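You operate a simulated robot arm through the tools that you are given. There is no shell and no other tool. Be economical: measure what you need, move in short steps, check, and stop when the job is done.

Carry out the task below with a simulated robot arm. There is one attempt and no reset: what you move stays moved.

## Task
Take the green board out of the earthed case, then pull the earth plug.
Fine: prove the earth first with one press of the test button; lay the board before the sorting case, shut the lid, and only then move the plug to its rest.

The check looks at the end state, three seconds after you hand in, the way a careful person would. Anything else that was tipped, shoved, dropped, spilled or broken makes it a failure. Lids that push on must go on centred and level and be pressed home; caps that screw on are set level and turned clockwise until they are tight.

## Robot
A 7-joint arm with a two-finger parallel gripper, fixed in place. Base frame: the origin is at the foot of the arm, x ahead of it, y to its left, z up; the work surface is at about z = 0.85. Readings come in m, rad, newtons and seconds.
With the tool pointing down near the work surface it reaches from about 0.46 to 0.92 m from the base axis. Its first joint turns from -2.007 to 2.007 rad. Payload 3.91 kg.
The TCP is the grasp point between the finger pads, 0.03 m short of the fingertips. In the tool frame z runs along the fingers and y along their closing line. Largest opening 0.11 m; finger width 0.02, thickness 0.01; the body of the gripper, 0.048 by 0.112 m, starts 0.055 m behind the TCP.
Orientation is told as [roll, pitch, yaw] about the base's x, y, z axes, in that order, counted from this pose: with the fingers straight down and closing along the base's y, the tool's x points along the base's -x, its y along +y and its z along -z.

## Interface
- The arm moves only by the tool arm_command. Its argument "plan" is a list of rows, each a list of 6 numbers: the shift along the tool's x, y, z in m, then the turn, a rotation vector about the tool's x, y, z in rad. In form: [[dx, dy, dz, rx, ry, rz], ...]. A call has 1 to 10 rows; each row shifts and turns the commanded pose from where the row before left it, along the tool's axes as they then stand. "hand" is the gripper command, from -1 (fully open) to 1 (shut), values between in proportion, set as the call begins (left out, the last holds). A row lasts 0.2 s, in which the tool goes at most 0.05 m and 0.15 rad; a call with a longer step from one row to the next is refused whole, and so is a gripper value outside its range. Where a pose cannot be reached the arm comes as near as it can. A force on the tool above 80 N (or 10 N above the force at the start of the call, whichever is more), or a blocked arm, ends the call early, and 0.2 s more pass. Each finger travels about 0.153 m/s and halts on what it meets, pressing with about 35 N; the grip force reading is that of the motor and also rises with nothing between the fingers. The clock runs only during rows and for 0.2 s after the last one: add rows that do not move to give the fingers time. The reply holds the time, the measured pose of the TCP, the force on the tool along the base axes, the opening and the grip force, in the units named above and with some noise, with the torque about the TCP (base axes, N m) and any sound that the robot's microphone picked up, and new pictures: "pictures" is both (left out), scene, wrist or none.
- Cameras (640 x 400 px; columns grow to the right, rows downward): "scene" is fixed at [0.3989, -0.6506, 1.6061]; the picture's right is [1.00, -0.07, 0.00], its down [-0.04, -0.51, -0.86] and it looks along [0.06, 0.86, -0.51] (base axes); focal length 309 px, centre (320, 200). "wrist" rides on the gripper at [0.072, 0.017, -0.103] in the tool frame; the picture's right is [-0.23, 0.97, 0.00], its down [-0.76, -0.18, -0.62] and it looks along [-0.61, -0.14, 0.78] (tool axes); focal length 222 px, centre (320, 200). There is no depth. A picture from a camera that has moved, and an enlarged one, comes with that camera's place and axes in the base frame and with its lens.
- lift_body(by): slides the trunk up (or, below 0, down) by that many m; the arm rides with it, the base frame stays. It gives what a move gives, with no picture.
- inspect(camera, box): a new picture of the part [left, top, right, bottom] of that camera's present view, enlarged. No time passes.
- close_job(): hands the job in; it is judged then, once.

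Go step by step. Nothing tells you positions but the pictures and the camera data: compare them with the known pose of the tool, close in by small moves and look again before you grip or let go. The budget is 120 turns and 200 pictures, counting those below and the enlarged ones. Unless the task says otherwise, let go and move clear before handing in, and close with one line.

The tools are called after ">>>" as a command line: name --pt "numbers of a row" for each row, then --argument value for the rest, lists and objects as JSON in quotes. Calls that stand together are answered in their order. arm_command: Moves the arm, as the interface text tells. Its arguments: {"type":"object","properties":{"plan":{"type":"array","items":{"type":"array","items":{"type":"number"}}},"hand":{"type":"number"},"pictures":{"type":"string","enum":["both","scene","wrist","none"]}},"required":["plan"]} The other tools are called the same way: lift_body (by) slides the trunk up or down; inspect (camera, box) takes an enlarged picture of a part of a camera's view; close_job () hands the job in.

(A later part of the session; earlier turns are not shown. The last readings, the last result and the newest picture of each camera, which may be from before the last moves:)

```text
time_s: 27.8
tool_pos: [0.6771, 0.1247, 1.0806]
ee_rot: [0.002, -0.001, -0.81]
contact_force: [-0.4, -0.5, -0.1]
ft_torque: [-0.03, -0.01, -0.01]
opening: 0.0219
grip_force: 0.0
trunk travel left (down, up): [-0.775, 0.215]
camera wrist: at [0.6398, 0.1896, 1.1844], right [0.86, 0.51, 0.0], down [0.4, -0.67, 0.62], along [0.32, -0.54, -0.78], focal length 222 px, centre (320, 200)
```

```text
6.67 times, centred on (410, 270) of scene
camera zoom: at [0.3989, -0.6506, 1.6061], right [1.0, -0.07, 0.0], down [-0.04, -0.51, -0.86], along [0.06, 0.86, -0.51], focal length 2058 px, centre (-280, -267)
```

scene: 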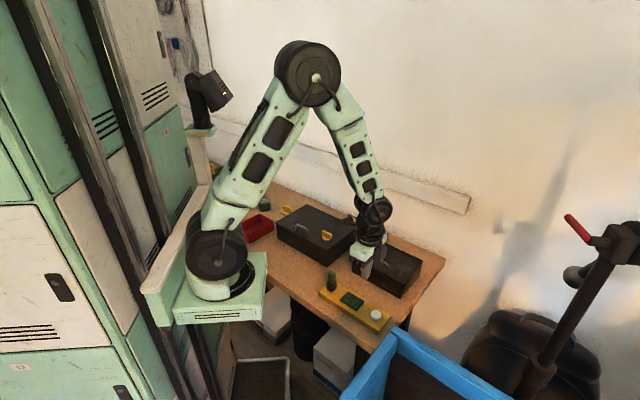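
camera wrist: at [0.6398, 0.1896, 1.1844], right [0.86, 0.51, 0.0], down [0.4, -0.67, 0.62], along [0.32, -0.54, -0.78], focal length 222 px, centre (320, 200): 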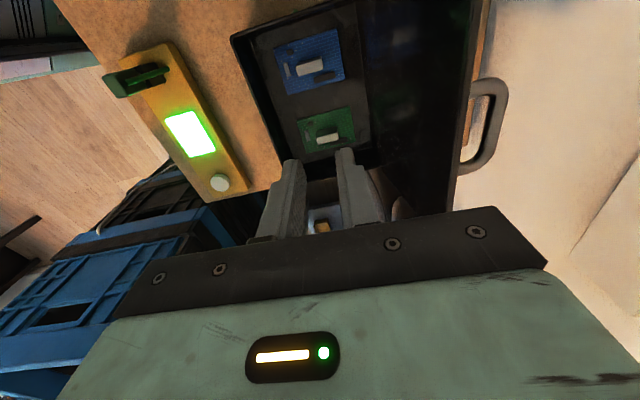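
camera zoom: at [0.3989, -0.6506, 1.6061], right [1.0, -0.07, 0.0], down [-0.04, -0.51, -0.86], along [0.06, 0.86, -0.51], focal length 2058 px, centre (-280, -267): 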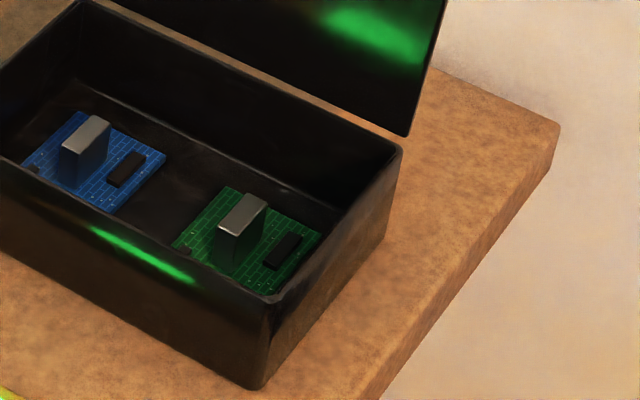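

The block on the green board is thin along the case's long axis, so I'll turn the gripper 90° to grip it across the thin side.

>>> arm_command --pt "0 0 0 0 0 -0.15" --pt "0 0 0 0 0 -0.15" --pt "0 0 0 0 0 -0.15" --pt "0 0 0 0 0 -0.15" --pt "0 0 0 0 0 -0.15" --pt "0 0 0 0 0 -0.15" --pt "0 0 0 0 0 -0.15" --pt "0 0 0 0 0 -0.15" --pt "0 0 0 0 0 -0.15" --pt "0 0 0 0 0 -0.15" --pictures "none" --hand 0.35

>>> arm_command --pt "0.01 -0.02 0.01 0 0 -0.05" --pt "0.007 -0.025 0.01 0 0 0" --pt "0 0 0.01 0 0 0" --pictures "wrist"

>>> inspect --camera "wrist" --box '[230, 30, 410, 180]'

>>> inspect --camera "scene" --box '[350, 210, 450, 290]'

```text
time_s: 30.0
tool_pos: [0.6788, 0.1254, 1.0795]
ee_rot: [0.0, -0.001, 0.692]
contact_force: [0.4, -0.6, -0.1]
ft_torque: [0.03, 0.02, -0.03]
opening: 0.0357
grip_force: 0.0
trunk travel left (down, up): [-0.775, 0.215]
```

```text
time_s: 30.8
tool_pos: [0.6951, 0.0805, 1.0485]
ee_rot: [0.0, 0.001, 0.739]
contact_force: [-0.9, 0.2, -0.4]
ft_torque: [0.01, -0.01, -0.02]
opening: 0.0361
grip_force: 0.1
trunk travel left (down, up): [-0.775, 0.215]
camera wrist: at [0.6295, 0.0429, 1.1516], right [-0.49, 0.87, 0.0], down [0.68, 0.38, 0.62], along [0.54, 0.3, -0.78], focal length 222 px, centre (320, 200)
```

wrist: 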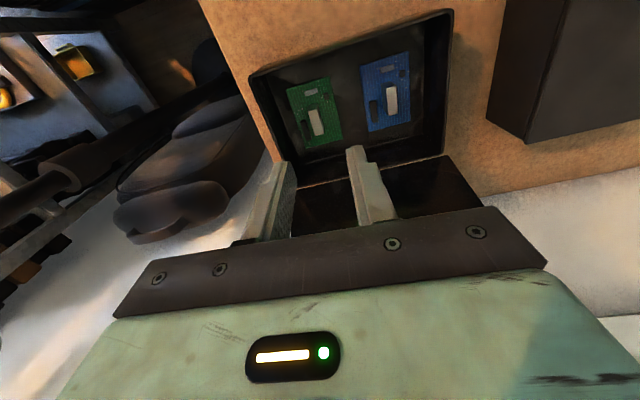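

```text
2.67 times, centred on (320, 105) of wrist
camera zoom: at [0.6295, 0.0429, 1.1516], right [-0.49, 0.87, 0.0], down [0.68, 0.38, 0.62], along [0.54, 0.3, -0.78], focal length 592 px, centre (320, 453)
```

zoom: 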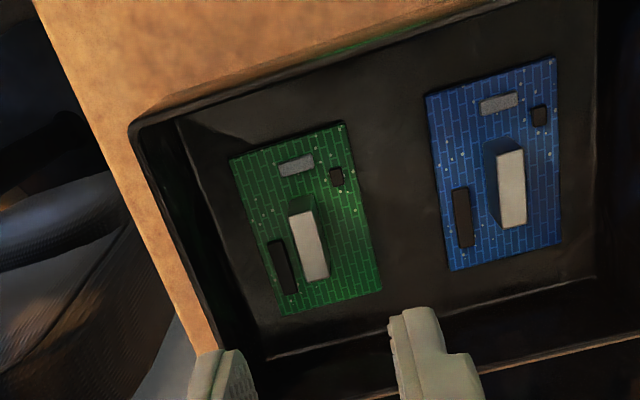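

```text
5.00 times, centred on (400, 250) of scene
camera zoom: at [0.3989, -0.6506, 1.6061], right [1.0, -0.07, 0.0], down [-0.04, -0.51, -0.86], along [0.06, 0.86, -0.51], focal length 1543 px, centre (-80, -50)
```

zoom: 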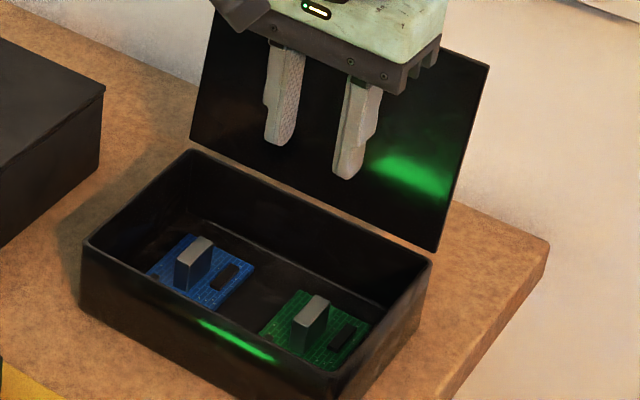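

Two wrist views agree on the block at about (0.7135, 0.0835). I'll position over it with a narrower opening and go partly down.

>>> arm_command --pt "-0.008 -0.005 0 0 0 0" --pt "-0.0076 -0.0052 0.02 0 0 0" --pt "0 0 0.03 0 0 0" --pt "0 0 0.03 0 0 0" --pt "0 0 0.03 0 0 0" --pictures "none" --hand 0.49

>>> inspect --camera "wrist" --box '[250, 80, 390, 200]'

>>> inspect --camera "scene" --box '[370, 240, 440, 300]'

```text
time_s: 32.0
tool_pos: [0.7144, 0.0822, 0.9383]
ee_rot: [0.0, -0.001, 0.741]
contact_force: [-0.3, 0.9, -0.1]
ft_torque: [0.02, -0.01, -0.03]
opening: 0.0281
grip_force: 0.0
trunk travel left (down, up): [-0.775, 0.215]
```

```text
3.33 times, centred on (320, 140) of wrist
camera zoom: at [0.6486, 0.0456, 1.0416], right [-0.49, 0.87, 0.0], down [0.68, 0.38, 0.62], along [0.54, 0.3, -0.78], focal length 740 px, centre (320, 400)
```

zoom: 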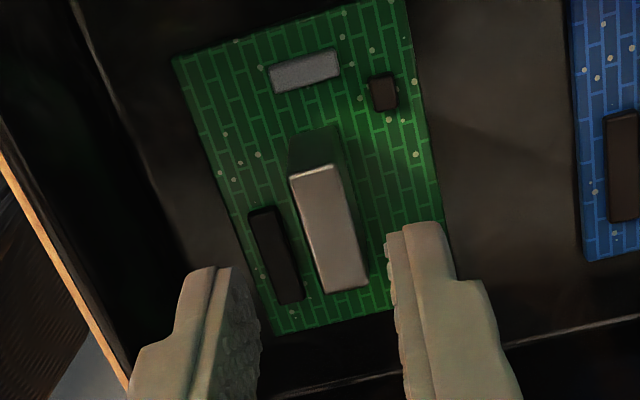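

```text
6.67 times, centred on (405, 270) of scene
camera zoom: at [0.3989, -0.6506, 1.6061], right [1.0, -0.07, 0.0], down [-0.04, -0.51, -0.86], along [0.06, 0.86, -0.51], focal length 2058 px, centre (-247, -267)
```

zoom: 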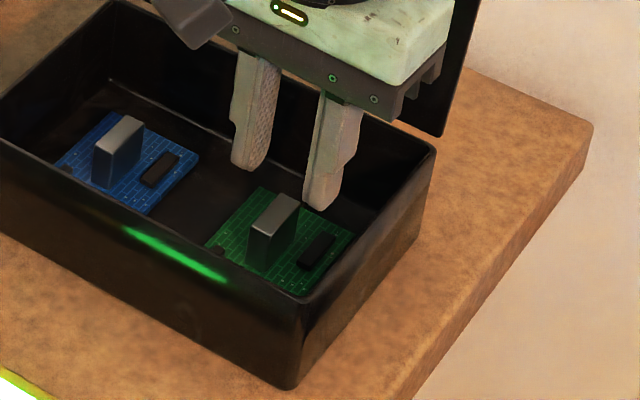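

The block is centred to within about 2 mm. I'll make that correction and descend, keeping the tips above the low chip beside it.

>>> arm_command --pt "0 0.0018 0.01 0 0 0" --pt "0 0 0.012 0 0 0" --pt "0 0 0.01 0 0 0" --pictures "none"

>>> inspect --camera "wrist" --box '[250, 80, 390, 200]'

>>> inspect --camera "scene" --box '[370, 240, 440, 300]'

```text
time_s: 32.8
tool_pos: [0.7102, 0.0857, 0.9049]
ee_rot: [0.0, 0.0, 0.738]
contact_force: [-0.1, -0.2, -0.1]
ft_torque: [0.02, -0.01, 0.0]
opening: 0.0283
grip_force: 0.0
trunk travel left (down, up): [-0.775, 0.215]
```

```text
3.33 times, centred on (320, 140) of wrist
camera zoom: at [0.6463, 0.0483, 1.0095], right [-0.49, 0.87, 0.0], down [0.68, 0.38, 0.62], along [0.54, 0.3, -0.78], focal length 740 px, centre (320, 400)
```

zoom: 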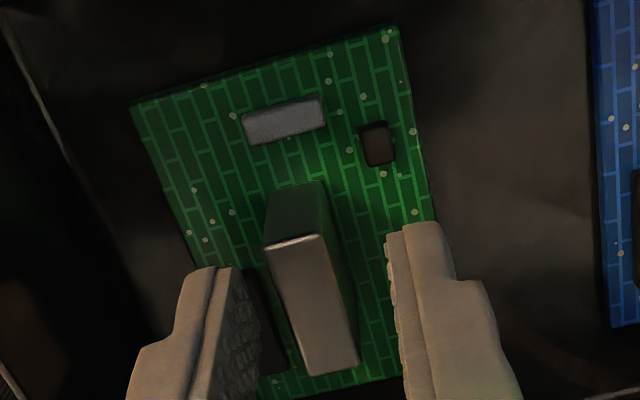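

```text
6.67 times, centred on (405, 270) of scene
camera zoom: at [0.3989, -0.6506, 1.6061], right [1.0, -0.07, 0.0], down [-0.04, -0.51, -0.86], along [0.06, 0.86, -0.51], focal length 2058 px, centre (-247, -267)
```

zoom: 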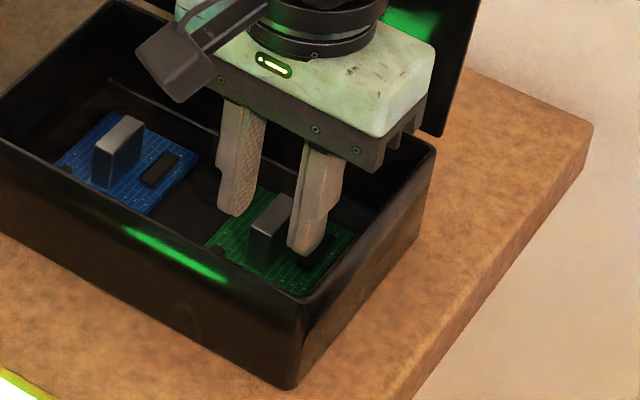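

>>> arm_command --pt "0 -0.001 0.004 0 0 0" --pt "0 0 0.002 0 0 0" --pictures "none"

>>> arm_command --pt "0 0 0 0 0 0" --pt "0 0 0 0 0 0" --pictures "none" --hand 1

>>> inspect --camera "wrist" --box '[250, 80, 390, 200]'

```text
time_s: 33.4
tool_pos: [0.7118, 0.0849, 0.9012]
ee_rot: [0.0, 0.001, 0.738]
contact_force: [0.5, 0.3, -0.7]
ft_torque: [0.0, -0.01, -0.01]
opening: 0.0281
grip_force: 0.1
trunk travel left (down, up): [-0.775, 0.215]
```

```text
time_s: 34.0
tool_pos: [0.7127, 0.0841, 0.9005]
ee_rot: [0.0, 0.001, 0.737]
contact_force: [-0.3, 0.3, 0.1]
ft_torque: [-0.01, -0.02, 0.0]
opening: 0.0108
grip_force: 34.9
trunk travel left (down, up): [-0.775, 0.215]
```

```text
3.33 times, centred on (320, 140) of wrist
camera zoom: at [0.6474, 0.0482, 1.0042], right [-0.49, 0.87, 0.0], down [0.68, 0.38, 0.62], along [0.54, 0.3, -0.78], focal length 740 px, centre (320, 400)
```

zoom: 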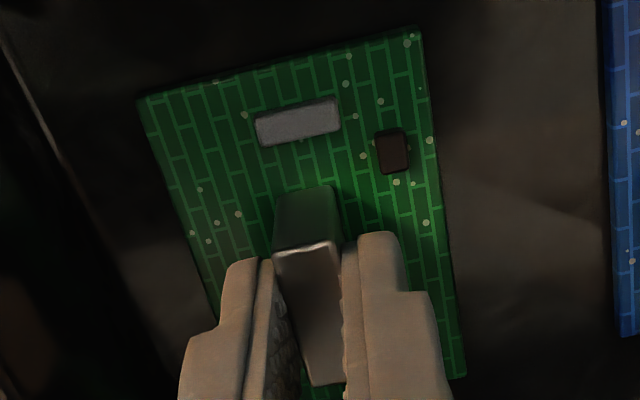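

I have the block gripped at a 10.8 mm opening. I'll lift straight up.

>>> arm_command --pt "0 0 -0.01 0 0 0" --pt "0 0 -0.02 0 0 0" --pt "0 0 -0.03 0 0 0" --pt "0 0 -0.03 0 0 0" --pt "0 0 -0.03 0 0 0" --pictures "wrist"

>>> inspect --camera "scene" --box '[240, 180, 440, 310]'

```text
time_s: 35.2
tool_pos: [0.7165, 0.0836, 1.0216]
ee_rot: [0.0, 0.0, 0.737]
contact_force: [0.3, -0.4, -0.1]
ft_torque: [0.02, 0.0, 0.01]
opening: 0.0109
grip_force: 35.2
trunk travel left (down, up): [-0.775, 0.215]
camera wrist: at [0.6502, 0.0479, 1.1243], right [-0.49, 0.87, 0.0], down [0.68, 0.38, 0.62], along [0.54, 0.3, -0.78], focal length 222 px, centre (320, 200)
```

wrist: 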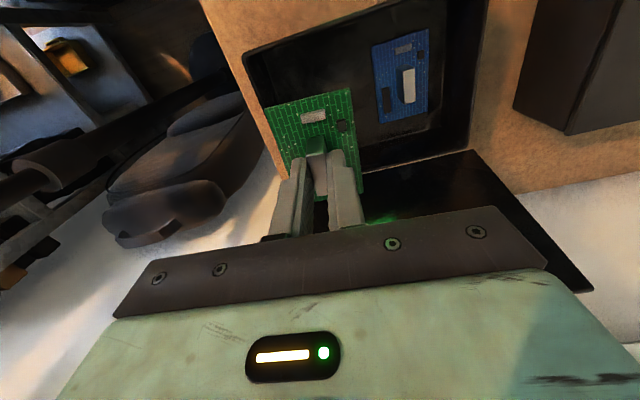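

```text
3.08 times, centred on (340, 245) of scene
camera zoom: at [0.3989, -0.6506, 1.6061], right [1.0, -0.07, 0.0], down [-0.04, -0.51, -0.86], along [0.06, 0.86, -0.51], focal length 950 px, centre (258, 62)
```

zoom: 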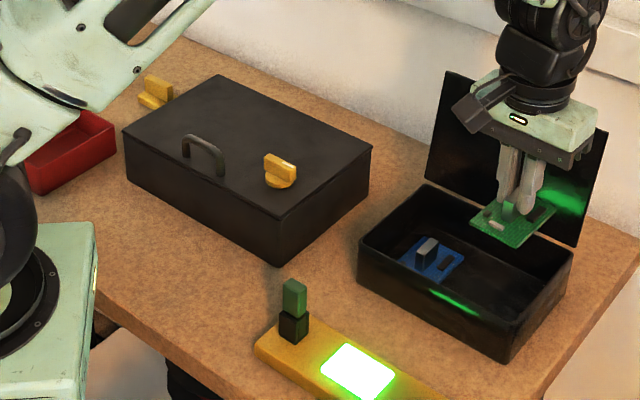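

The board is held level, centred on the gripper, and measures about 78 × 54 mm. I'll carry it over to the strip in front of the sorting case.

>>> arm_command --pt "0 0 -0.03 0 0 0" --pt "0.017 0.0286 -0.01 0 0 0" --pt "0.021 0.0357 0 0 0 0" --pt "0.021 0.0357 0 0 0 0" --pt "0.021 0.0357 0 0 0 0" --pt "0.021 0.0357 0 0 0 0" --pt "0.021 0.0357 0 0 0 0" --pt "0.021 0.0357 0 0 0 0" --pt "0.017 0.0286 0 0 0 0" --pictures "both"

>>> inspect --camera "scene" --box '[240, 190, 380, 310]'

```text
time_s: 37.2
tool_pos: [0.4102, 0.1796, 1.0634]
ee_rot: [-0.001, -0.001, 0.739]
contact_force: [-0.4, 0.4, -0.3]
ft_torque: [0.02, 0.04, 0.0]
opening: 0.0107
grip_force: 35.0
trunk travel left (down, up): [-0.775, 0.215]
camera wrist: at [0.3443, 0.1426, 1.1659], right [-0.49, 0.87, 0.0], down [0.68, 0.38, 0.62], along [0.54, 0.3, -0.78], focal length 222 px, centre (320, 200)
```

scene: 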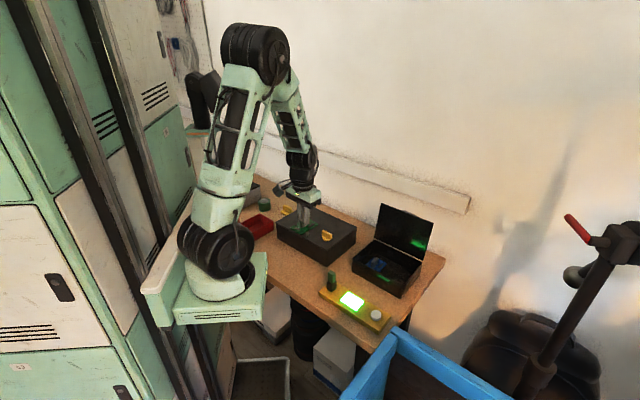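
wrist: 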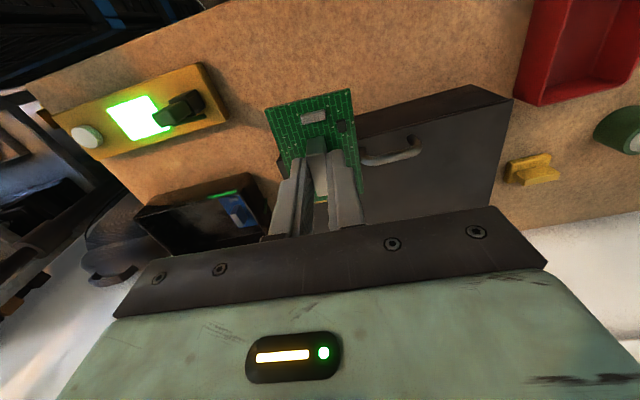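

```text
3.33 times, centred on (310, 250) of scene
camera zoom: at [0.3989, -0.6506, 1.6061], right [1.0, -0.07, 0.0], down [-0.04, -0.51, -0.86], along [0.06, 0.86, -0.51], focal length 1029 px, centre (353, 33)
```

zoom: 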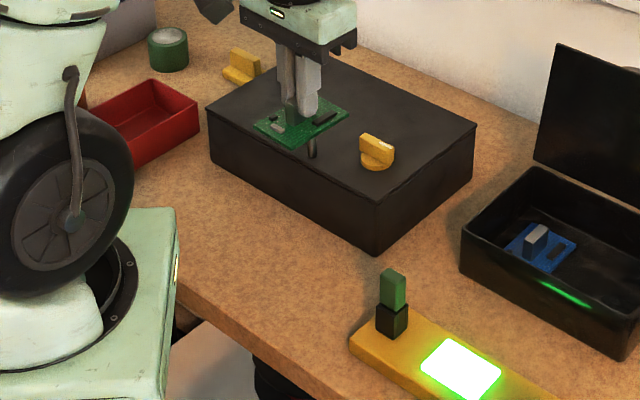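

The sorting case's front face runs from about (0.48, 0.17) to (0.30, 0.346). I'll back off to about 6.5 cm in front of it and lower, watching whether the arm can reach.

>>> arm_command --pt "0.01 -0.004 0 0 0 0" --pt "0.0106 -0.0038 0.02 0 0 0" --pt "0 0 0.03 0 0 0" --pt "0 0 0.03 0 0 0" --pt "0 0 0.03 0 0 0" --pictures "wrist"

>>> inspect --camera "scene" --box '[240, 200, 360, 310]'

```text
time_s: 38.4
tool_pos: [0.4024, 0.1555, 0.9517]
ee_rot: [0.001, -0.001, 0.739]
contact_force: [-0.8, -0.2, -0.8]
ft_torque: [-0.01, 0.02, 0.0]
opening: 0.0107
grip_force: 35.4
trunk travel left (down, up): [-0.775, 0.215]
camera wrist: at [0.3367, 0.1182, 1.0553], right [-0.49, 0.87, 0.0], down [0.68, 0.38, 0.62], along [0.54, 0.3, -0.78], focal length 222 px, centre (320, 200)
```

wrist: 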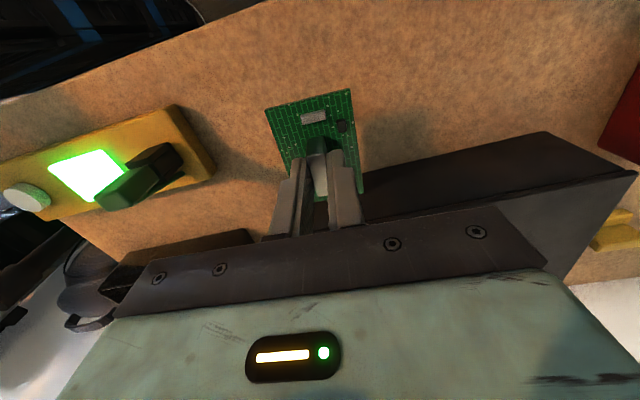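

```text
3.64 times, centred on (300, 255) of scene
camera zoom: at [0.3989, -0.6506, 1.6061], right [1.0, -0.07, 0.0], down [-0.04, -0.51, -0.86], along [0.06, 0.86, -0.51], focal length 1122 px, centre (393, 0)
```

zoom: 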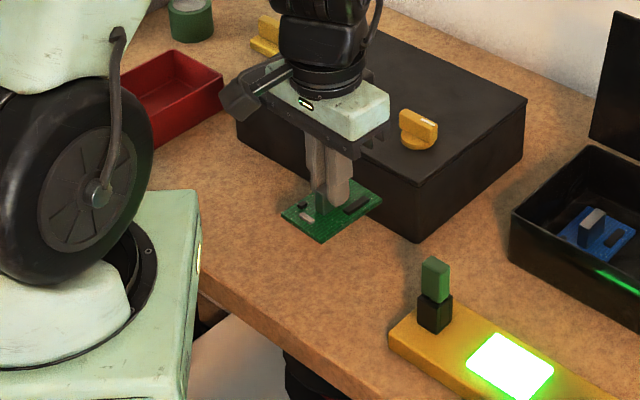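

The pose is reachable. I'll shift 3 cm toward the middle of the case front and then lower near the table.

>>> arm_command --pt "0 0.015 0 0 0 0" --pt "0 0.018 0.01 0 0 0" --pt "0 0 0.02 0 0 0" --pt "0 0 0.015 0 0 0" --pictures "none"

>>> inspect --camera "scene" --box '[250, 210, 350, 290]'

>>> inspect --camera "wrist" --box '[220, 60, 480, 220]'

```text
time_s: 39.4
tool_pos: [0.3785, 0.1813, 0.9053]
ee_rot: [-0.001, -0.001, 0.739]
contact_force: [-0.4, -0.1, -0.7]
ft_torque: [-0.01, -0.01, 0.05]
opening: 0.0107
grip_force: 35.3
trunk travel left (down, up): [-0.775, 0.215]
```

```text
5.00 times, centred on (300, 250) of scene
camera zoom: at [0.3989, -0.6506, 1.6061], right [1.0, -0.07, 0.0], down [-0.04, -0.51, -0.86], along [0.06, 0.86, -0.51], focal length 1543 px, centre (420, -50)
```

zoom: 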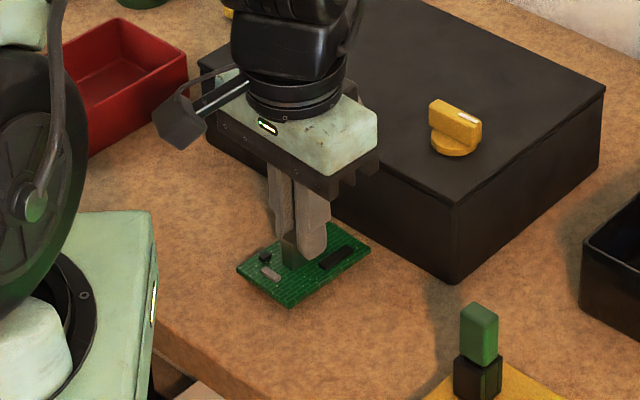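

```text
2.46 times, centred on (350, 140) of wrist
camera zoom: at [0.3135, 0.146, 1.0097], right [-0.49, 0.87, 0.0], down [0.68, 0.38, 0.62], along [0.54, 0.3, -0.78], focal length 547 px, centre (246, 348)
```

zoom: 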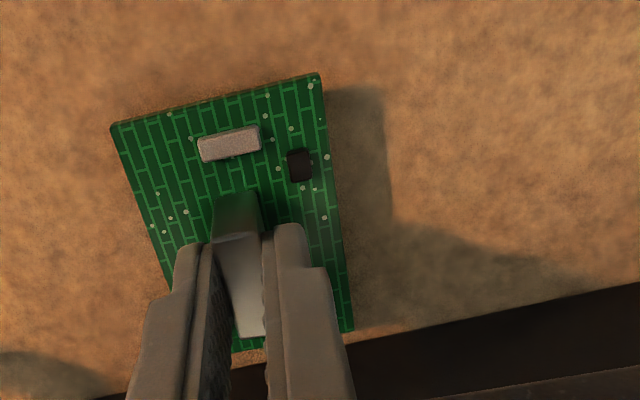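

The board hangs about 1 cm above the table and clear of the case. I'll lower it gently to contact.

>>> arm_command --pt "0 0 0.003 0 0 0" --pt "0 0 0.003 0 0 0" --pt "0 0 0.002 0 0 0" --pictures "none"

>>> inspect --camera "wrist" --box '[220, 60, 480, 220]'

```text
time_s: 40.2
tool_pos: [0.3809, 0.1822, 0.8996]
ee_rot: [0.0, -0.001, 0.74]
contact_force: [-0.3, 0.3, -0.5]
ft_torque: [-0.05, -0.03, 0.03]
opening: 0.011
grip_force: 34.9
trunk travel left (down, up): [-0.775, 0.215]
```

```text
2.46 times, centred on (350, 140) of wrist
camera zoom: at [0.315, 0.1454, 1.002], right [-0.49, 0.87, 0.0], down [0.68, 0.38, 0.62], along [0.54, 0.3, -0.78], focal length 547 px, centre (246, 348)
```

zoom: 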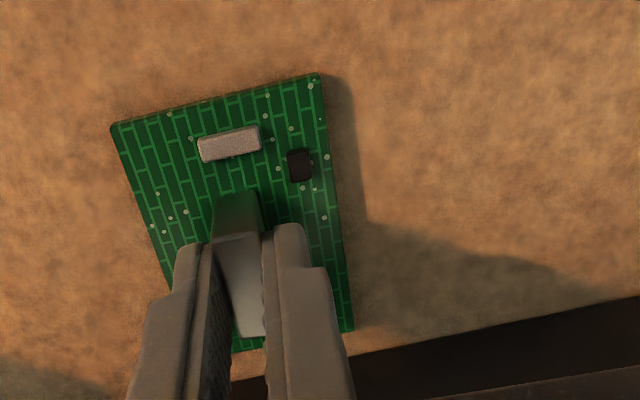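

>>> arm_command --pt "0 0 0.002 0 0 0" --pt "0 0 0.002 0 0 0" --pictures "none"

```text
time_s: 40.8
tool_pos: [0.3808, 0.1816, 0.8958]
ee_rot: [0.0, -0.001, 0.737]
contact_force: [1.4, 0.9, 12.6]
ft_torque: [-0.19, 0.17, 0.0]
opening: 0.011
grip_force: 35.1
trunk travel left (down, up): [-0.775, 0.215]
```

The board touches the table. I'll ease off, release and rise.

>>> arm_command --pt "0 0 -0.001 0 0 0" --pictures "none"

>>> arm_command --pt "0 0 0 0 0 0" --pt "0 0 0 0 0 0" --pictures "none" --hand 0.5

>>> arm_command --pt "0 0 -0.01 0 0 0" --pt "0 0 -0.02 0 0 0" --pt "0 0 -0.03 0 0 0" --pt "0 0 -0.04 0 0 0" --pt "0 0 -0.04 0 0 0" --pt "0 0 -0.04 0 0 0" --pictures "wrist"

>>> inspect --camera "scene" --box '[250, 190, 450, 310]'

```text
time_s: 41.2
tool_pos: [0.38, 0.1821, 0.8958]
ee_rot: [0.002, -0.001, 0.738]
contact_force: [4.2, 0.5, 15.5]
ft_torque: [-0.08, -0.01, -0.04]
opening: 0.011
grip_force: 34.6
trunk travel left (down, up): [-0.775, 0.215]
```

```text
time_s: 41.8
tool_pos: [0.3807, 0.1821, 0.8951]
ee_rot: [0.001, -0.002, 0.741]
contact_force: [0.1, 0.2, -0.2]
ft_torque: [0.02, 0.0, -0.01]
opening: 0.0275
grip_force: 0.0
trunk travel left (down, up): [-0.775, 0.215]
```

```text
time_s: 43.2
tool_pos: [0.383, 0.1818, 1.0749]
ee_rot: [0.001, 0.001, 0.738]
contact_force: [0.1, 0.8, -0.5]
ft_torque: [-0.06, 0.0, -0.02]
opening: 0.0275
grip_force: 0.1
trunk travel left (down, up): [-0.775, 0.215]
camera wrist: at [0.3173, 0.1448, 1.1788], right [-0.49, 0.87, 0.0], down [0.68, 0.38, 0.62], along [0.54, 0.3, -0.78], focal length 222 px, centre (320, 200)
```

wrist: 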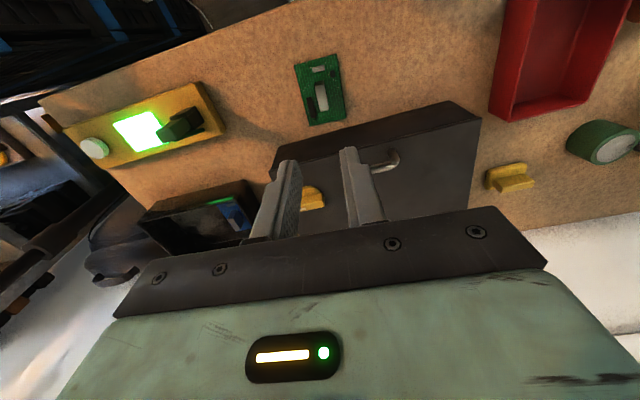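

```text
3.20 times, centred on (350, 250) of scene
camera zoom: at [0.3989, -0.6506, 1.6061], right [1.0, -0.07, 0.0], down [-0.04, -0.51, -0.86], along [0.06, 0.86, -0.51], focal length 988 px, centre (224, 40)
```

zoom: 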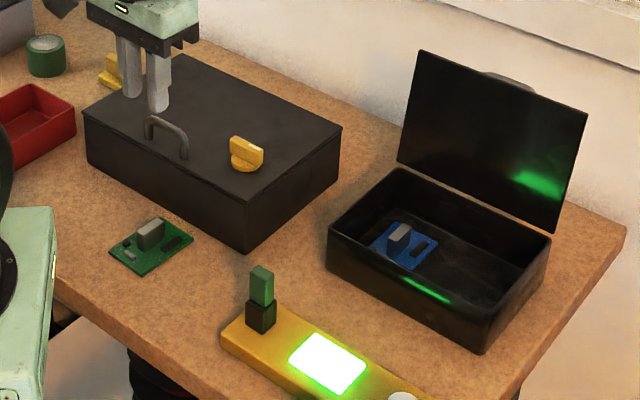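

The board lies flat in front of the sorting case. Next I'll go back to the lid handle with the earlier yaw, staying above it.

>>> arm_command --pt "0 0 -0.012 0 0 0.15" --pt "0 0 -0.012 0 0 0.15" --pt "0 0 -0.012 0 0 0.15" --pt "0 0 -0.012 0 0 0.15" --pt "0 0 -0.012 0 0 0.15" --pt "0 0 -0.012 0 0 0.15" --pt "0 0 -0.012 0 0 0.15" --pt "0 0 -0.012 0 0 0.15" --pt "0 0 -0.012 0 0 0.15" --pt "0 0 -0.01 0 0 0.15" --pictures "none" --hand 0.6

>>> arm_command --pt "0 0 0 0 0 0.05" --pt "-0.029 0.0328 0 0 0 0" --pt "-0.029 0.0328 0 0 0 0" --pt "-0.029 0.0328 0 0 0 0" --pt "-0.029 0.0328 0 0 0 0" --pt "-0.029 0.0328 0 0 0 0" --pt "-0.029 0.0328 0 0 0 0" --pt "-0.029 0.0328 0 0 0 0" --pt "-0.029 0.0328 0 0 0 0" --pt "-0.029 0.0328 0 0 0 0" --pictures "wrist"

>>> inspect --camera "wrist" --box '[230, 30, 410, 180]'

```text
time_s: 45.4
tool_pos: [0.3808, 0.1819, 1.194]
ee_rot: [0.0, 0.0, -0.762]
contact_force: [0.0, -0.2, 0.6]
ft_torque: [0.0, 0.01, -0.02]
opening: 0.0218
grip_force: 0.1
trunk travel left (down, up): [-0.775, 0.215]
```

```text
time_s: 47.6
tool_pos: [0.7757, 0.1983, 1.1962]
ee_rot: [0.0, 0.0, -0.81]
contact_force: [0.1, 0.0, 0.4]
ft_torque: [0.01, -0.07, -0.02]
opening: 0.022
grip_force: 0.1
trunk travel left (down, up): [-0.775, 0.215]
camera wrist: at [0.7373, 0.2623, 1.2996], right [0.86, 0.51, 0.0], down [0.4, -0.67, 0.62], along [0.32, -0.54, -0.78], focal length 222 px, centre (320, 200)
```

wrist: 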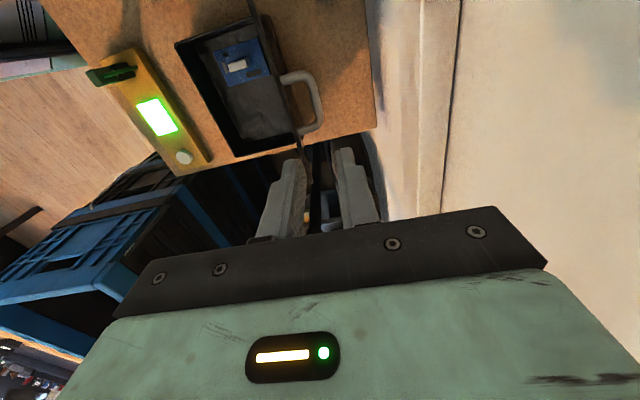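

```text
2.67 times, centred on (320, 105) of wrist
camera zoom: at [0.7373, 0.2623, 1.2996], right [0.86, 0.51, 0.0], down [0.4, -0.67, 0.62], along [0.32, -0.54, -0.78], focal length 592 px, centre (320, 453)
```

zoom: 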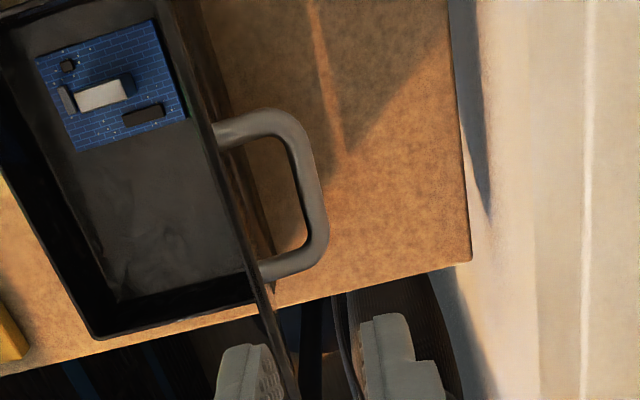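

>>> arm_command --pt "0 -0.002 0.04 0 0 0" --pt "0 0 0.04 0 0 0" --pt "0 0 0.03 0 0 0" --pictures "none"

>>> inspect --camera "wrist" --box '[230, 50, 410, 200]'

```text
time_s: 48.4
tool_pos: [0.7704, 0.1947, 1.0808]
ee_rot: [0.002, 0.0, -0.81]
contact_force: [0.0, -0.3, -0.1]
ft_torque: [0.03, -0.04, 0.0]
opening: 0.0221
grip_force: 0.1
trunk travel left (down, up): [-0.775, 0.215]
```

```text
2.67 times, centred on (320, 125) of wrist
camera zoom: at [0.7324, 0.2585, 1.1847], right [0.86, 0.51, 0.0], down [0.4, -0.67, 0.62], along [0.32, -0.54, -0.78], focal length 592 px, centre (320, 400)
```

zoom: 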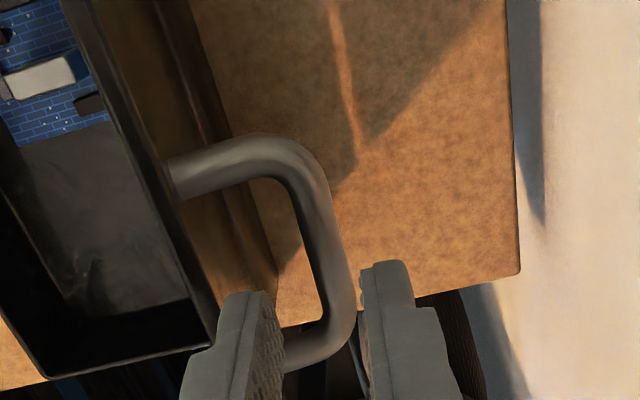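

The bar is centred between the fingers. I'll descend and grip it.

>>> arm_command --pt "0 0.002 0.015 0 0 0" --pt "0 0 0.015 0 0 0" --pt "0 0 0.011 0 0 0" --pictures "none"

>>> inspect --camera "wrist" --box '[230, 50, 410, 200]'

>>> arm_command --pt "0 0 0 0 0 0" --pt "0 0 0 0 0 0" --pictures "none" --hand 1

```text
time_s: 49.2
tool_pos: [0.7752, 0.195, 1.0416]
ee_rot: [0.0, 0.0, -0.811]
contact_force: [0.1, -0.3, 0.1]
ft_torque: [-0.01, -0.01, 0.02]
opening: 0.022
grip_force: 0.0
trunk travel left (down, up): [-0.775, 0.215]
```

```text
2.67 times, centred on (320, 125) of wrist
camera zoom: at [0.7361, 0.2601, 1.1451], right [0.86, 0.51, 0.0], down [0.4, -0.67, 0.62], along [0.32, -0.54, -0.78], focal length 592 px, centre (320, 400)
```

zoom: 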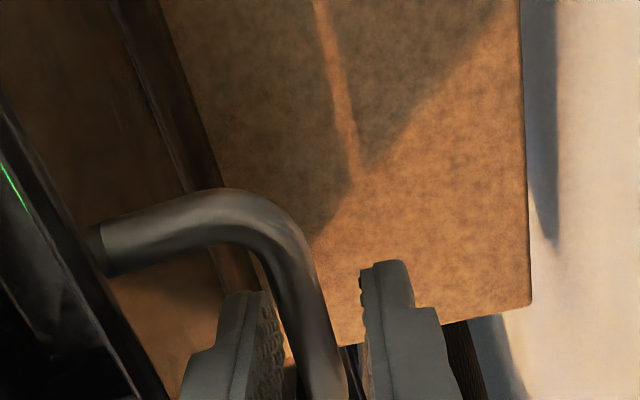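

```text
time_s: 49.8
tool_pos: [0.7739, 0.1957, 1.041]
ee_rot: [-0.002, -0.001, -0.81]
contact_force: [-5.0, -3.4, -1.5]
ft_torque: [-0.02, 0.04, -0.3]
opening: 0.0094
grip_force: 45.2
trunk travel left (down, up): [-0.775, 0.215]
```

I have the handle gripped. I'll swing the lid closed along the reverse arc.

>>> arm_command --pt "0 -0.011 -0.004 0 0 0" --pt "0 -0.0111 -0.0032 0 0 0" --pt "0 -0.0222 -0.0032 0 0 0" --pt "0 -0.0224 0.0008 0 0 0" --pt "0 -0.0218 0.0047 0 0 0" --pt "0 -0.0208 0.0084 0 0 0" --pictures "none"

>>> inspect --camera "scene" --box '[340, 200, 460, 300]'

```text
time_s: 51.2
tool_pos: [0.6962, 0.1181, 1.0399]
ee_rot: [0.001, -0.003, -0.812]
contact_force: [15.9, -16.8, 1.8]
ft_torque: [-0.11, -0.2, 0.18]
opening: 0.0093
grip_force: 45.2
trunk travel left (down, up): [-0.775, 0.215]
```

```text
4.00 times, centred on (400, 250) of scene
camera zoom: at [0.3989, -0.6506, 1.6061], right [1.0, -0.07, 0.0], down [-0.04, -0.51, -0.86], along [0.06, 0.86, -0.51], focal length 1235 px, centre (0, 0)
```

zoom: 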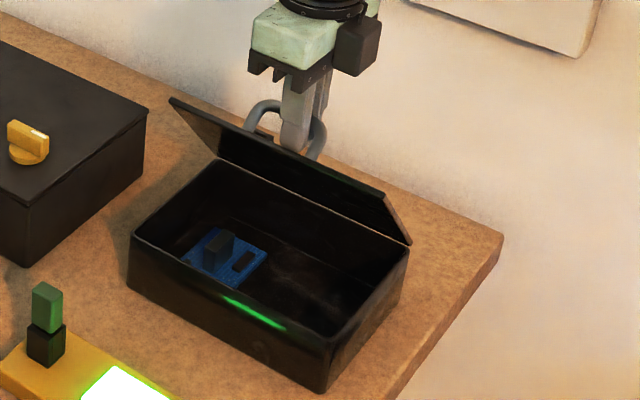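

>>> arm_command --pt "-0.001 -0.0095 0.0059 0 0 0" --pt "-0.001 -0.0095 0.0059 0 0 0" --pt "-0.001 -0.0166 0.015 0 0 0" --pt "0 -0.0139 0.0176 0 0 0" --pt "0 -0.0105 0.0198 0 0 0" --pictures "none"

>>> inspect --camera "scene" --box '[340, 200, 460, 300]'

```text
time_s: 52.4
tool_pos: [0.6526, 0.0783, 0.9731]
ee_rot: [-0.001, 0.001, -0.809]
contact_force: [3.1, -14.0, 2.6]
ft_torque: [0.11, 0.16, 0.83]
opening: 0.0096
grip_force: 44.7
trunk travel left (down, up): [-0.775, 0.215]
```

```text
4.00 times, centred on (400, 250) of scene
camera zoom: at [0.3989, -0.6506, 1.6061], right [1.0, -0.07, 0.0], down [-0.04, -0.51, -0.86], along [0.06, 0.86, -0.51], focal length 1235 px, centre (0, 0)
```

zoom: 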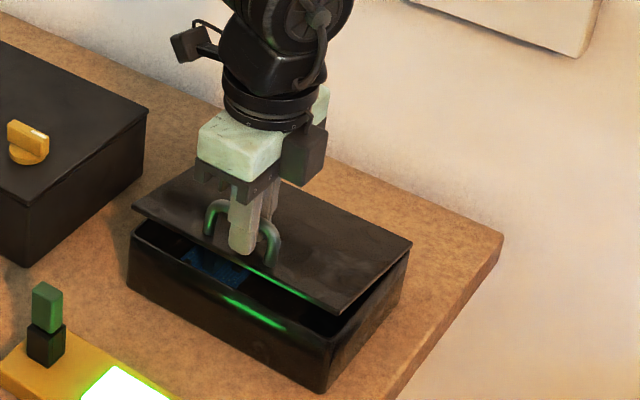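

>>> arm_command --pt "0 -0.003 0.009 0 0 0" --pt "0 -0.003 0.008 0 0 0" --pt "0 -0.0005 0.004 0 0 0" --pt "0 0 0.002 0 0 0" --pictures "none"

>>> inspect --camera "scene" --box '[350, 220, 450, 300]'

```text
time_s: 53.4
tool_pos: [0.6473, 0.0734, 0.9513]
ee_rot: [-0.002, 0.002, -0.808]
contact_force: [-8.6, -5.5, 4.8]
ft_torque: [0.32, 0.39, 0.83]
opening: 0.0096
grip_force: 44.9
trunk travel left (down, up): [-0.775, 0.215]
```

```text
5.00 times, centred on (400, 260) of scene
camera zoom: at [0.3989, -0.6506, 1.6061], right [1.0, -0.07, 0.0], down [-0.04, -0.51, -0.86], along [0.06, 0.86, -0.51], focal length 1543 px, centre (-80, -100)
```

zoom: 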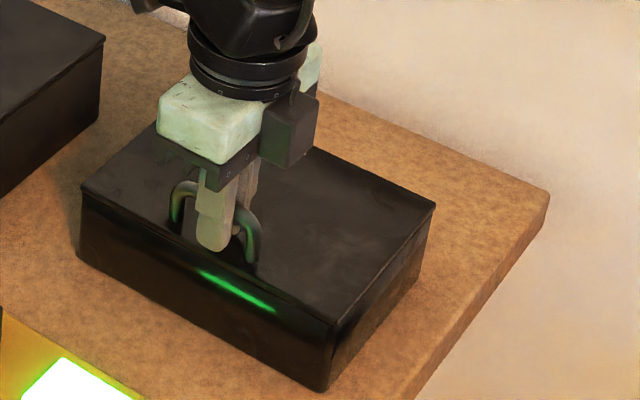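

>>> arm_command --pt "0 0 0.002 0 0 0" --pt "0 0 0.001 0 0 0" --pictures "none"

>>> arm_command --pt "0 0 0 0 0 0" --pt "0 0 0 0 0 0" --pictures "none" --hand 0.4

>>> arm_command --pt "0 0 -0.01 0 0 0" --pt "0 0 -0.03 0 0 0" --pt "0 0 -0.04 0 0 0" --pt "0.03 -0.01 -0.03 0 0 0" --pictures "none"

>>> inspect --camera "scene" --box '[310, 220, 450, 330]'

```text
time_s: 54.0
tool_pos: [0.646, 0.0737, 0.9501]
ee_rot: [0.001, -0.001, -0.81]
contact_force: [-17.6, -6.5, 23.6]
ft_torque: [0.46, 0.57, 0.85]
opening: 0.0096
grip_force: 44.9
trunk travel left (down, up): [-0.775, 0.215]
```

```text
time_s: 54.6
tool_pos: [0.6494, 0.0734, 0.9483]
ee_rot: [0.001, 0.0, -0.811]
contact_force: [0.6, 0.2, -0.5]
ft_torque: [-0.02, -0.02, 0.01]
opening: 0.0332
grip_force: 0.0
trunk travel left (down, up): [-0.775, 0.215]
```

```text
time_s: 55.6
tool_pos: [0.6196, 0.0849, 1.0625]
ee_rot: [-0.001, -0.001, -0.813]
contact_force: [0.9, -0.8, -0.9]
ft_torque: [0.02, 0.01, -0.01]
opening: 0.0328
grip_force: 0.0
trunk travel left (down, up): [-0.775, 0.215]
```

```text
3.64 times, centred on (380, 275) of scene
camera zoom: at [0.3989, -0.6506, 1.6061], right [1.0, -0.07, 0.0], down [-0.04, -0.51, -0.86], along [0.06, 0.86, -0.51], focal length 1122 px, centre (102, -73)
```

zoom: 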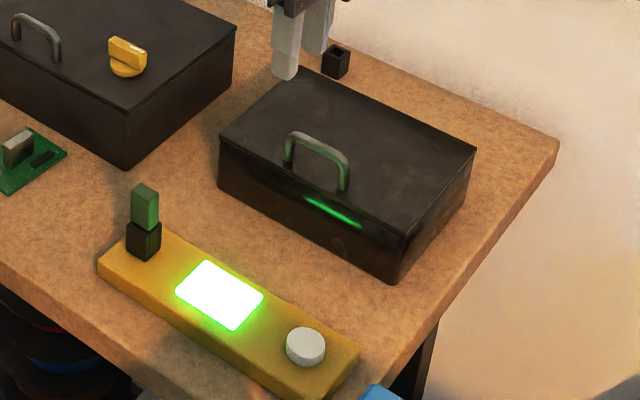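

The lid is shut and the case hasn't shifted. Next I'll view the plug from close by.

>>> arm_command --pt "0.026 -0.031 0 0 0 0" --pt "0.026 -0.031 0 0 0 0" --pt "0.026 -0.031 0 0 0 0" --pt "0.025 -0.03 0 0 0 0" --pictures "wrist"

>>> inspect --camera "wrist" --box '[230, 30, 410, 180]'

>>> inspect --camera "scene" --box '[310, 250, 370, 310]'

```text
time_s: 56.6
tool_pos: [0.4579, 0.076, 1.0625]
ee_rot: [0.0, 0.0, -0.81]
contact_force: [0.2, 0.5, -0.7]
ft_torque: [-0.02, 0.02, 0.02]
opening: 0.0332
grip_force: 0.0
trunk travel left (down, up): [-0.775, 0.215]
camera wrist: at [0.4195, 0.1404, 1.1663], right [0.86, 0.51, 0.0], down [0.4, -0.67, 0.62], along [0.32, -0.54, -0.78], focal length 222 px, centre (320, 200)
```

wrist: 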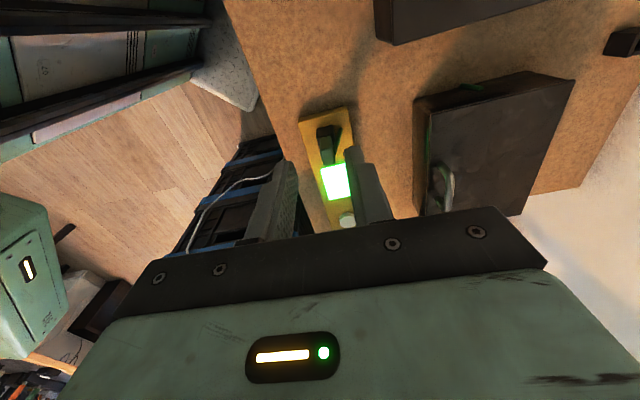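

```text
2.67 times, centred on (320, 105) of wrist
camera zoom: at [0.4195, 0.1404, 1.1663], right [0.86, 0.51, 0.0], down [0.4, -0.67, 0.62], along [0.32, -0.54, -0.78], focal length 592 px, centre (320, 453)
```

zoom: 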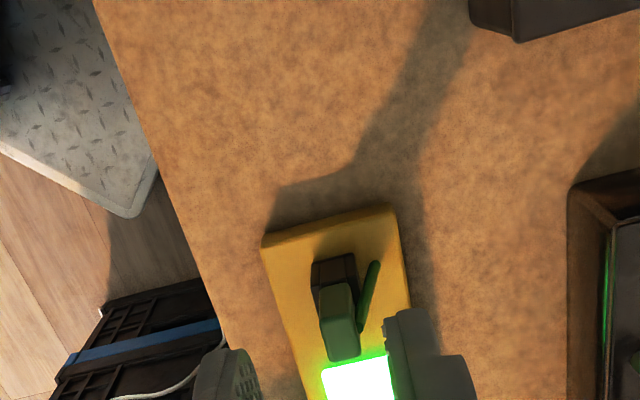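

```text
6.67 times, centred on (340, 280) of scene
camera zoom: at [0.3989, -0.6506, 1.6061], right [1.0, -0.07, 0.0], down [-0.04, -0.51, -0.86], along [0.06, 0.86, -0.51], focal length 2058 px, centre (187, -333)
```

zoom: 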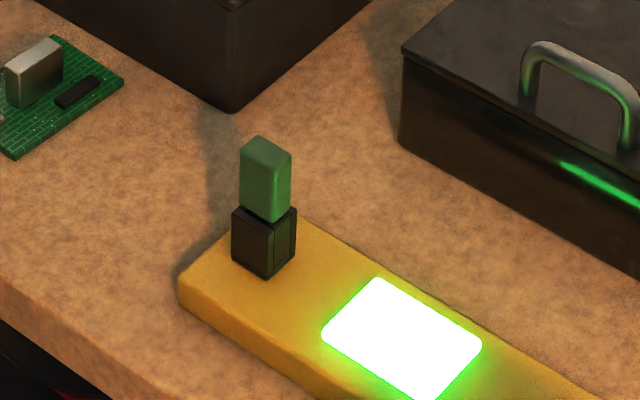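

The plug handle is near (0.489, 0.042) with the lead drooping on its far side. I'll turn the gripper 90° so the fingers avoid the lead, and look from the robot side.

>>> arm_command --pt "0 0 0 0 0 -0.15" --pt "0 0 0 0 0 -0.15" --pt "0 0 0 0 0 -0.15" --pt "0 0 0 0 0 -0.15" --pt "0 0 0 0 0 -0.15" --pt "0 0 0 0 0 -0.15" --pt "0 0 0 0 0 -0.15" --pt "0 0 0 0 0 -0.15" --pt "0 0 0 0 0 -0.15" --pt "0 0 0 0 0 -0.15" --pictures "none"

>>> arm_command --pt "0.01 -0.02 0.01 0 0 -0.07" --pt "0.01 -0.025 0.01 0 0 0" --pictures "wrist"

>>> inspect --camera "wrist" --box '[230, 30, 410, 180]'

```text
time_s: 58.8
tool_pos: [0.4591, 0.079, 1.0578]
ee_rot: [-0.001, 0.0, 0.691]
contact_force: [-0.2, -0.2, 0.6]
ft_torque: [0.01, 0.0, 0.01]
opening: 0.033
grip_force: 0.0
trunk travel left (down, up): [-0.775, 0.215]
```

```text
time_s: 59.4
tool_pos: [0.475, 0.031, 1.0406]
ee_rot: [-0.001, 0.0, 0.76]
contact_force: [-0.3, -0.7, -0.1]
ft_torque: [0.01, -0.02, 0.03]
opening: 0.0329
grip_force: 0.1
trunk travel left (down, up): [-0.775, 0.215]
camera wrist: at [0.4105, -0.0075, 1.1441], right [-0.51, 0.86, 0.0], down [0.67, 0.4, 0.62], along [0.54, 0.32, -0.78], focal length 222 px, centre (320, 200)
```

wrist: 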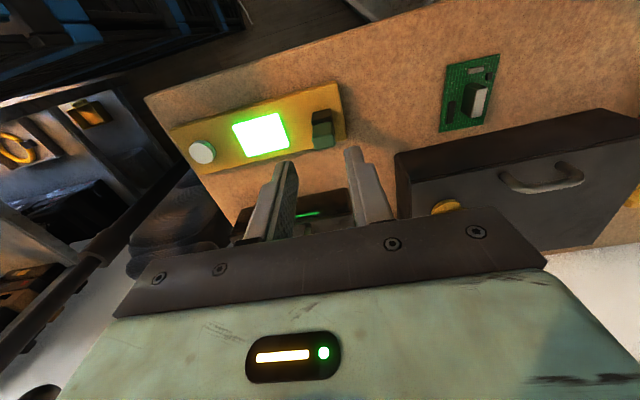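

```text
2.67 times, centred on (320, 105) of wrist
camera zoom: at [0.4105, -0.0075, 1.1441], right [-0.51, 0.86, 0.0], down [0.67, 0.4, 0.62], along [0.54, 0.32, -0.78], focal length 592 px, centre (320, 453)
```

zoom: 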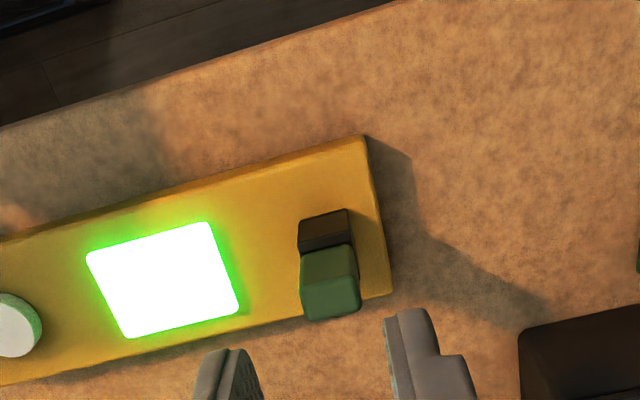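

The plug handle is about 20 mm wide across the closing line, at about (0.491, 0.044). I'll move over it and come partly down.

>>> arm_command --pt "-0.01 -0.001 0.01 0 0 0" --pt "-0.0106 -0.0006 0.02 0 0 0" --pt "0 0 0.025 0 0 0" --pt "0 0 0.02 0 0 0" --pictures "none" --hand 0.24

>>> inspect --camera "wrist" --box '[230, 50, 410, 200]'

>>> inspect --camera "scene" --box '[310, 240, 370, 300]'

```text
time_s: 60.4
tool_pos: [0.4909, 0.0446, 0.9651]
ee_rot: [0.0, -0.001, 0.761]
contact_force: [-0.6, -0.1, -0.1]
ft_torque: [0.01, 0.0, 0.02]
opening: 0.0417
grip_force: 0.1
trunk travel left (down, up): [-0.775, 0.215]
```

```text
2.67 times, centred on (320, 125) of wrist
camera zoom: at [0.4258, 0.0066, 1.0683], right [-0.51, 0.86, 0.0], down [0.67, 0.39, 0.62], along [0.54, 0.32, -0.78], focal length 592 px, centre (320, 400)
```

zoom: 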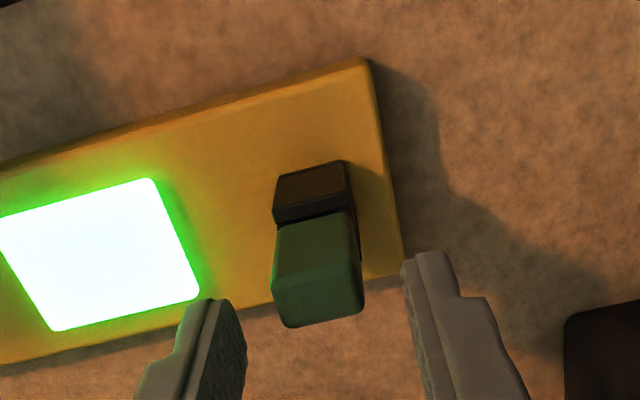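

```text
6.67 times, centred on (340, 270) of scene
camera zoom: at [0.3989, -0.6506, 1.6061], right [1.0, -0.07, 0.0], down [-0.04, -0.51, -0.86], along [0.06, 0.86, -0.51], focal length 2058 px, centre (187, -267)
```

zoom: 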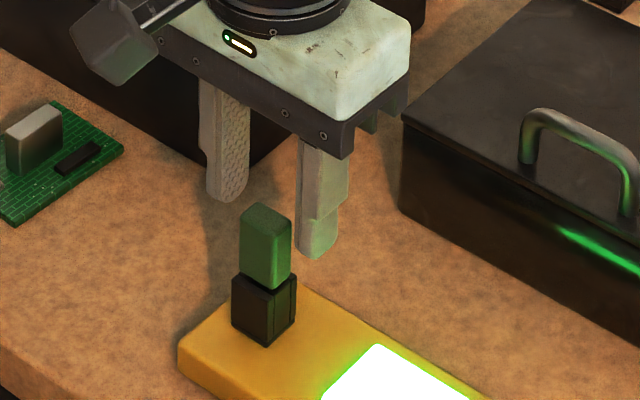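

>>> arm_command --pt "-0.003 0 0.012 0 0 0" --pt "0 0 0.012 0 0 0" --pt "0 0 0.006 0 0 0" --pictures "none"

>>> inspect --camera "wrist" --box '[230, 50, 410, 200]'

>>> inspect --camera "scene" --box '[310, 240, 370, 300]'

```text
time_s: 61.2
tool_pos: [0.4924, 0.0468, 0.9344]
ee_rot: [0.0, 0.0, 0.758]
contact_force: [-0.9, 0.2, 0.8]
ft_torque: [0.04, 0.0, 0.02]
opening: 0.0419
grip_force: 0.1
trunk travel left (down, up): [-0.775, 0.215]
```

```text
2.67 times, centred on (320, 125) of wrist
camera zoom: at [0.4279, 0.0082, 1.0378], right [-0.51, 0.86, 0.0], down [0.68, 0.39, 0.62], along [0.54, 0.31, -0.78], focal length 592 px, centre (320, 400)
```

zoom: 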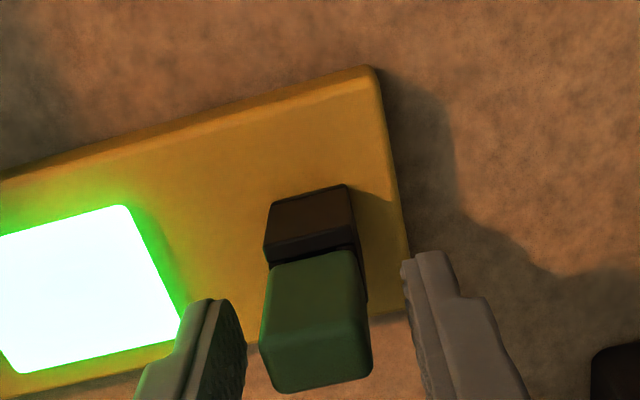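

```text
6.67 times, centred on (340, 270) of scene
camera zoom: at [0.3989, -0.6506, 1.6061], right [1.0, -0.07, 0.0], down [-0.04, -0.51, -0.86], along [0.06, 0.86, -0.51], focal length 2058 px, centre (187, -267)
```

zoom: 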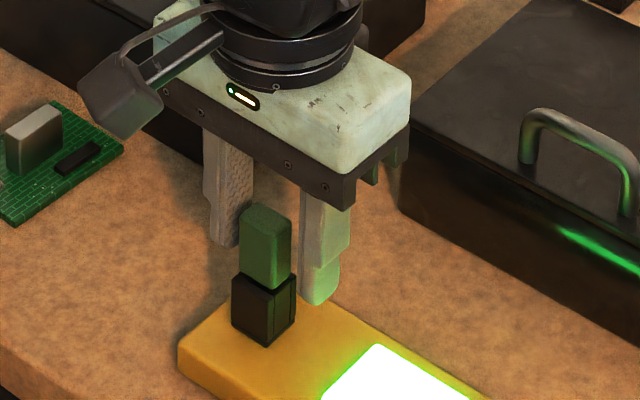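

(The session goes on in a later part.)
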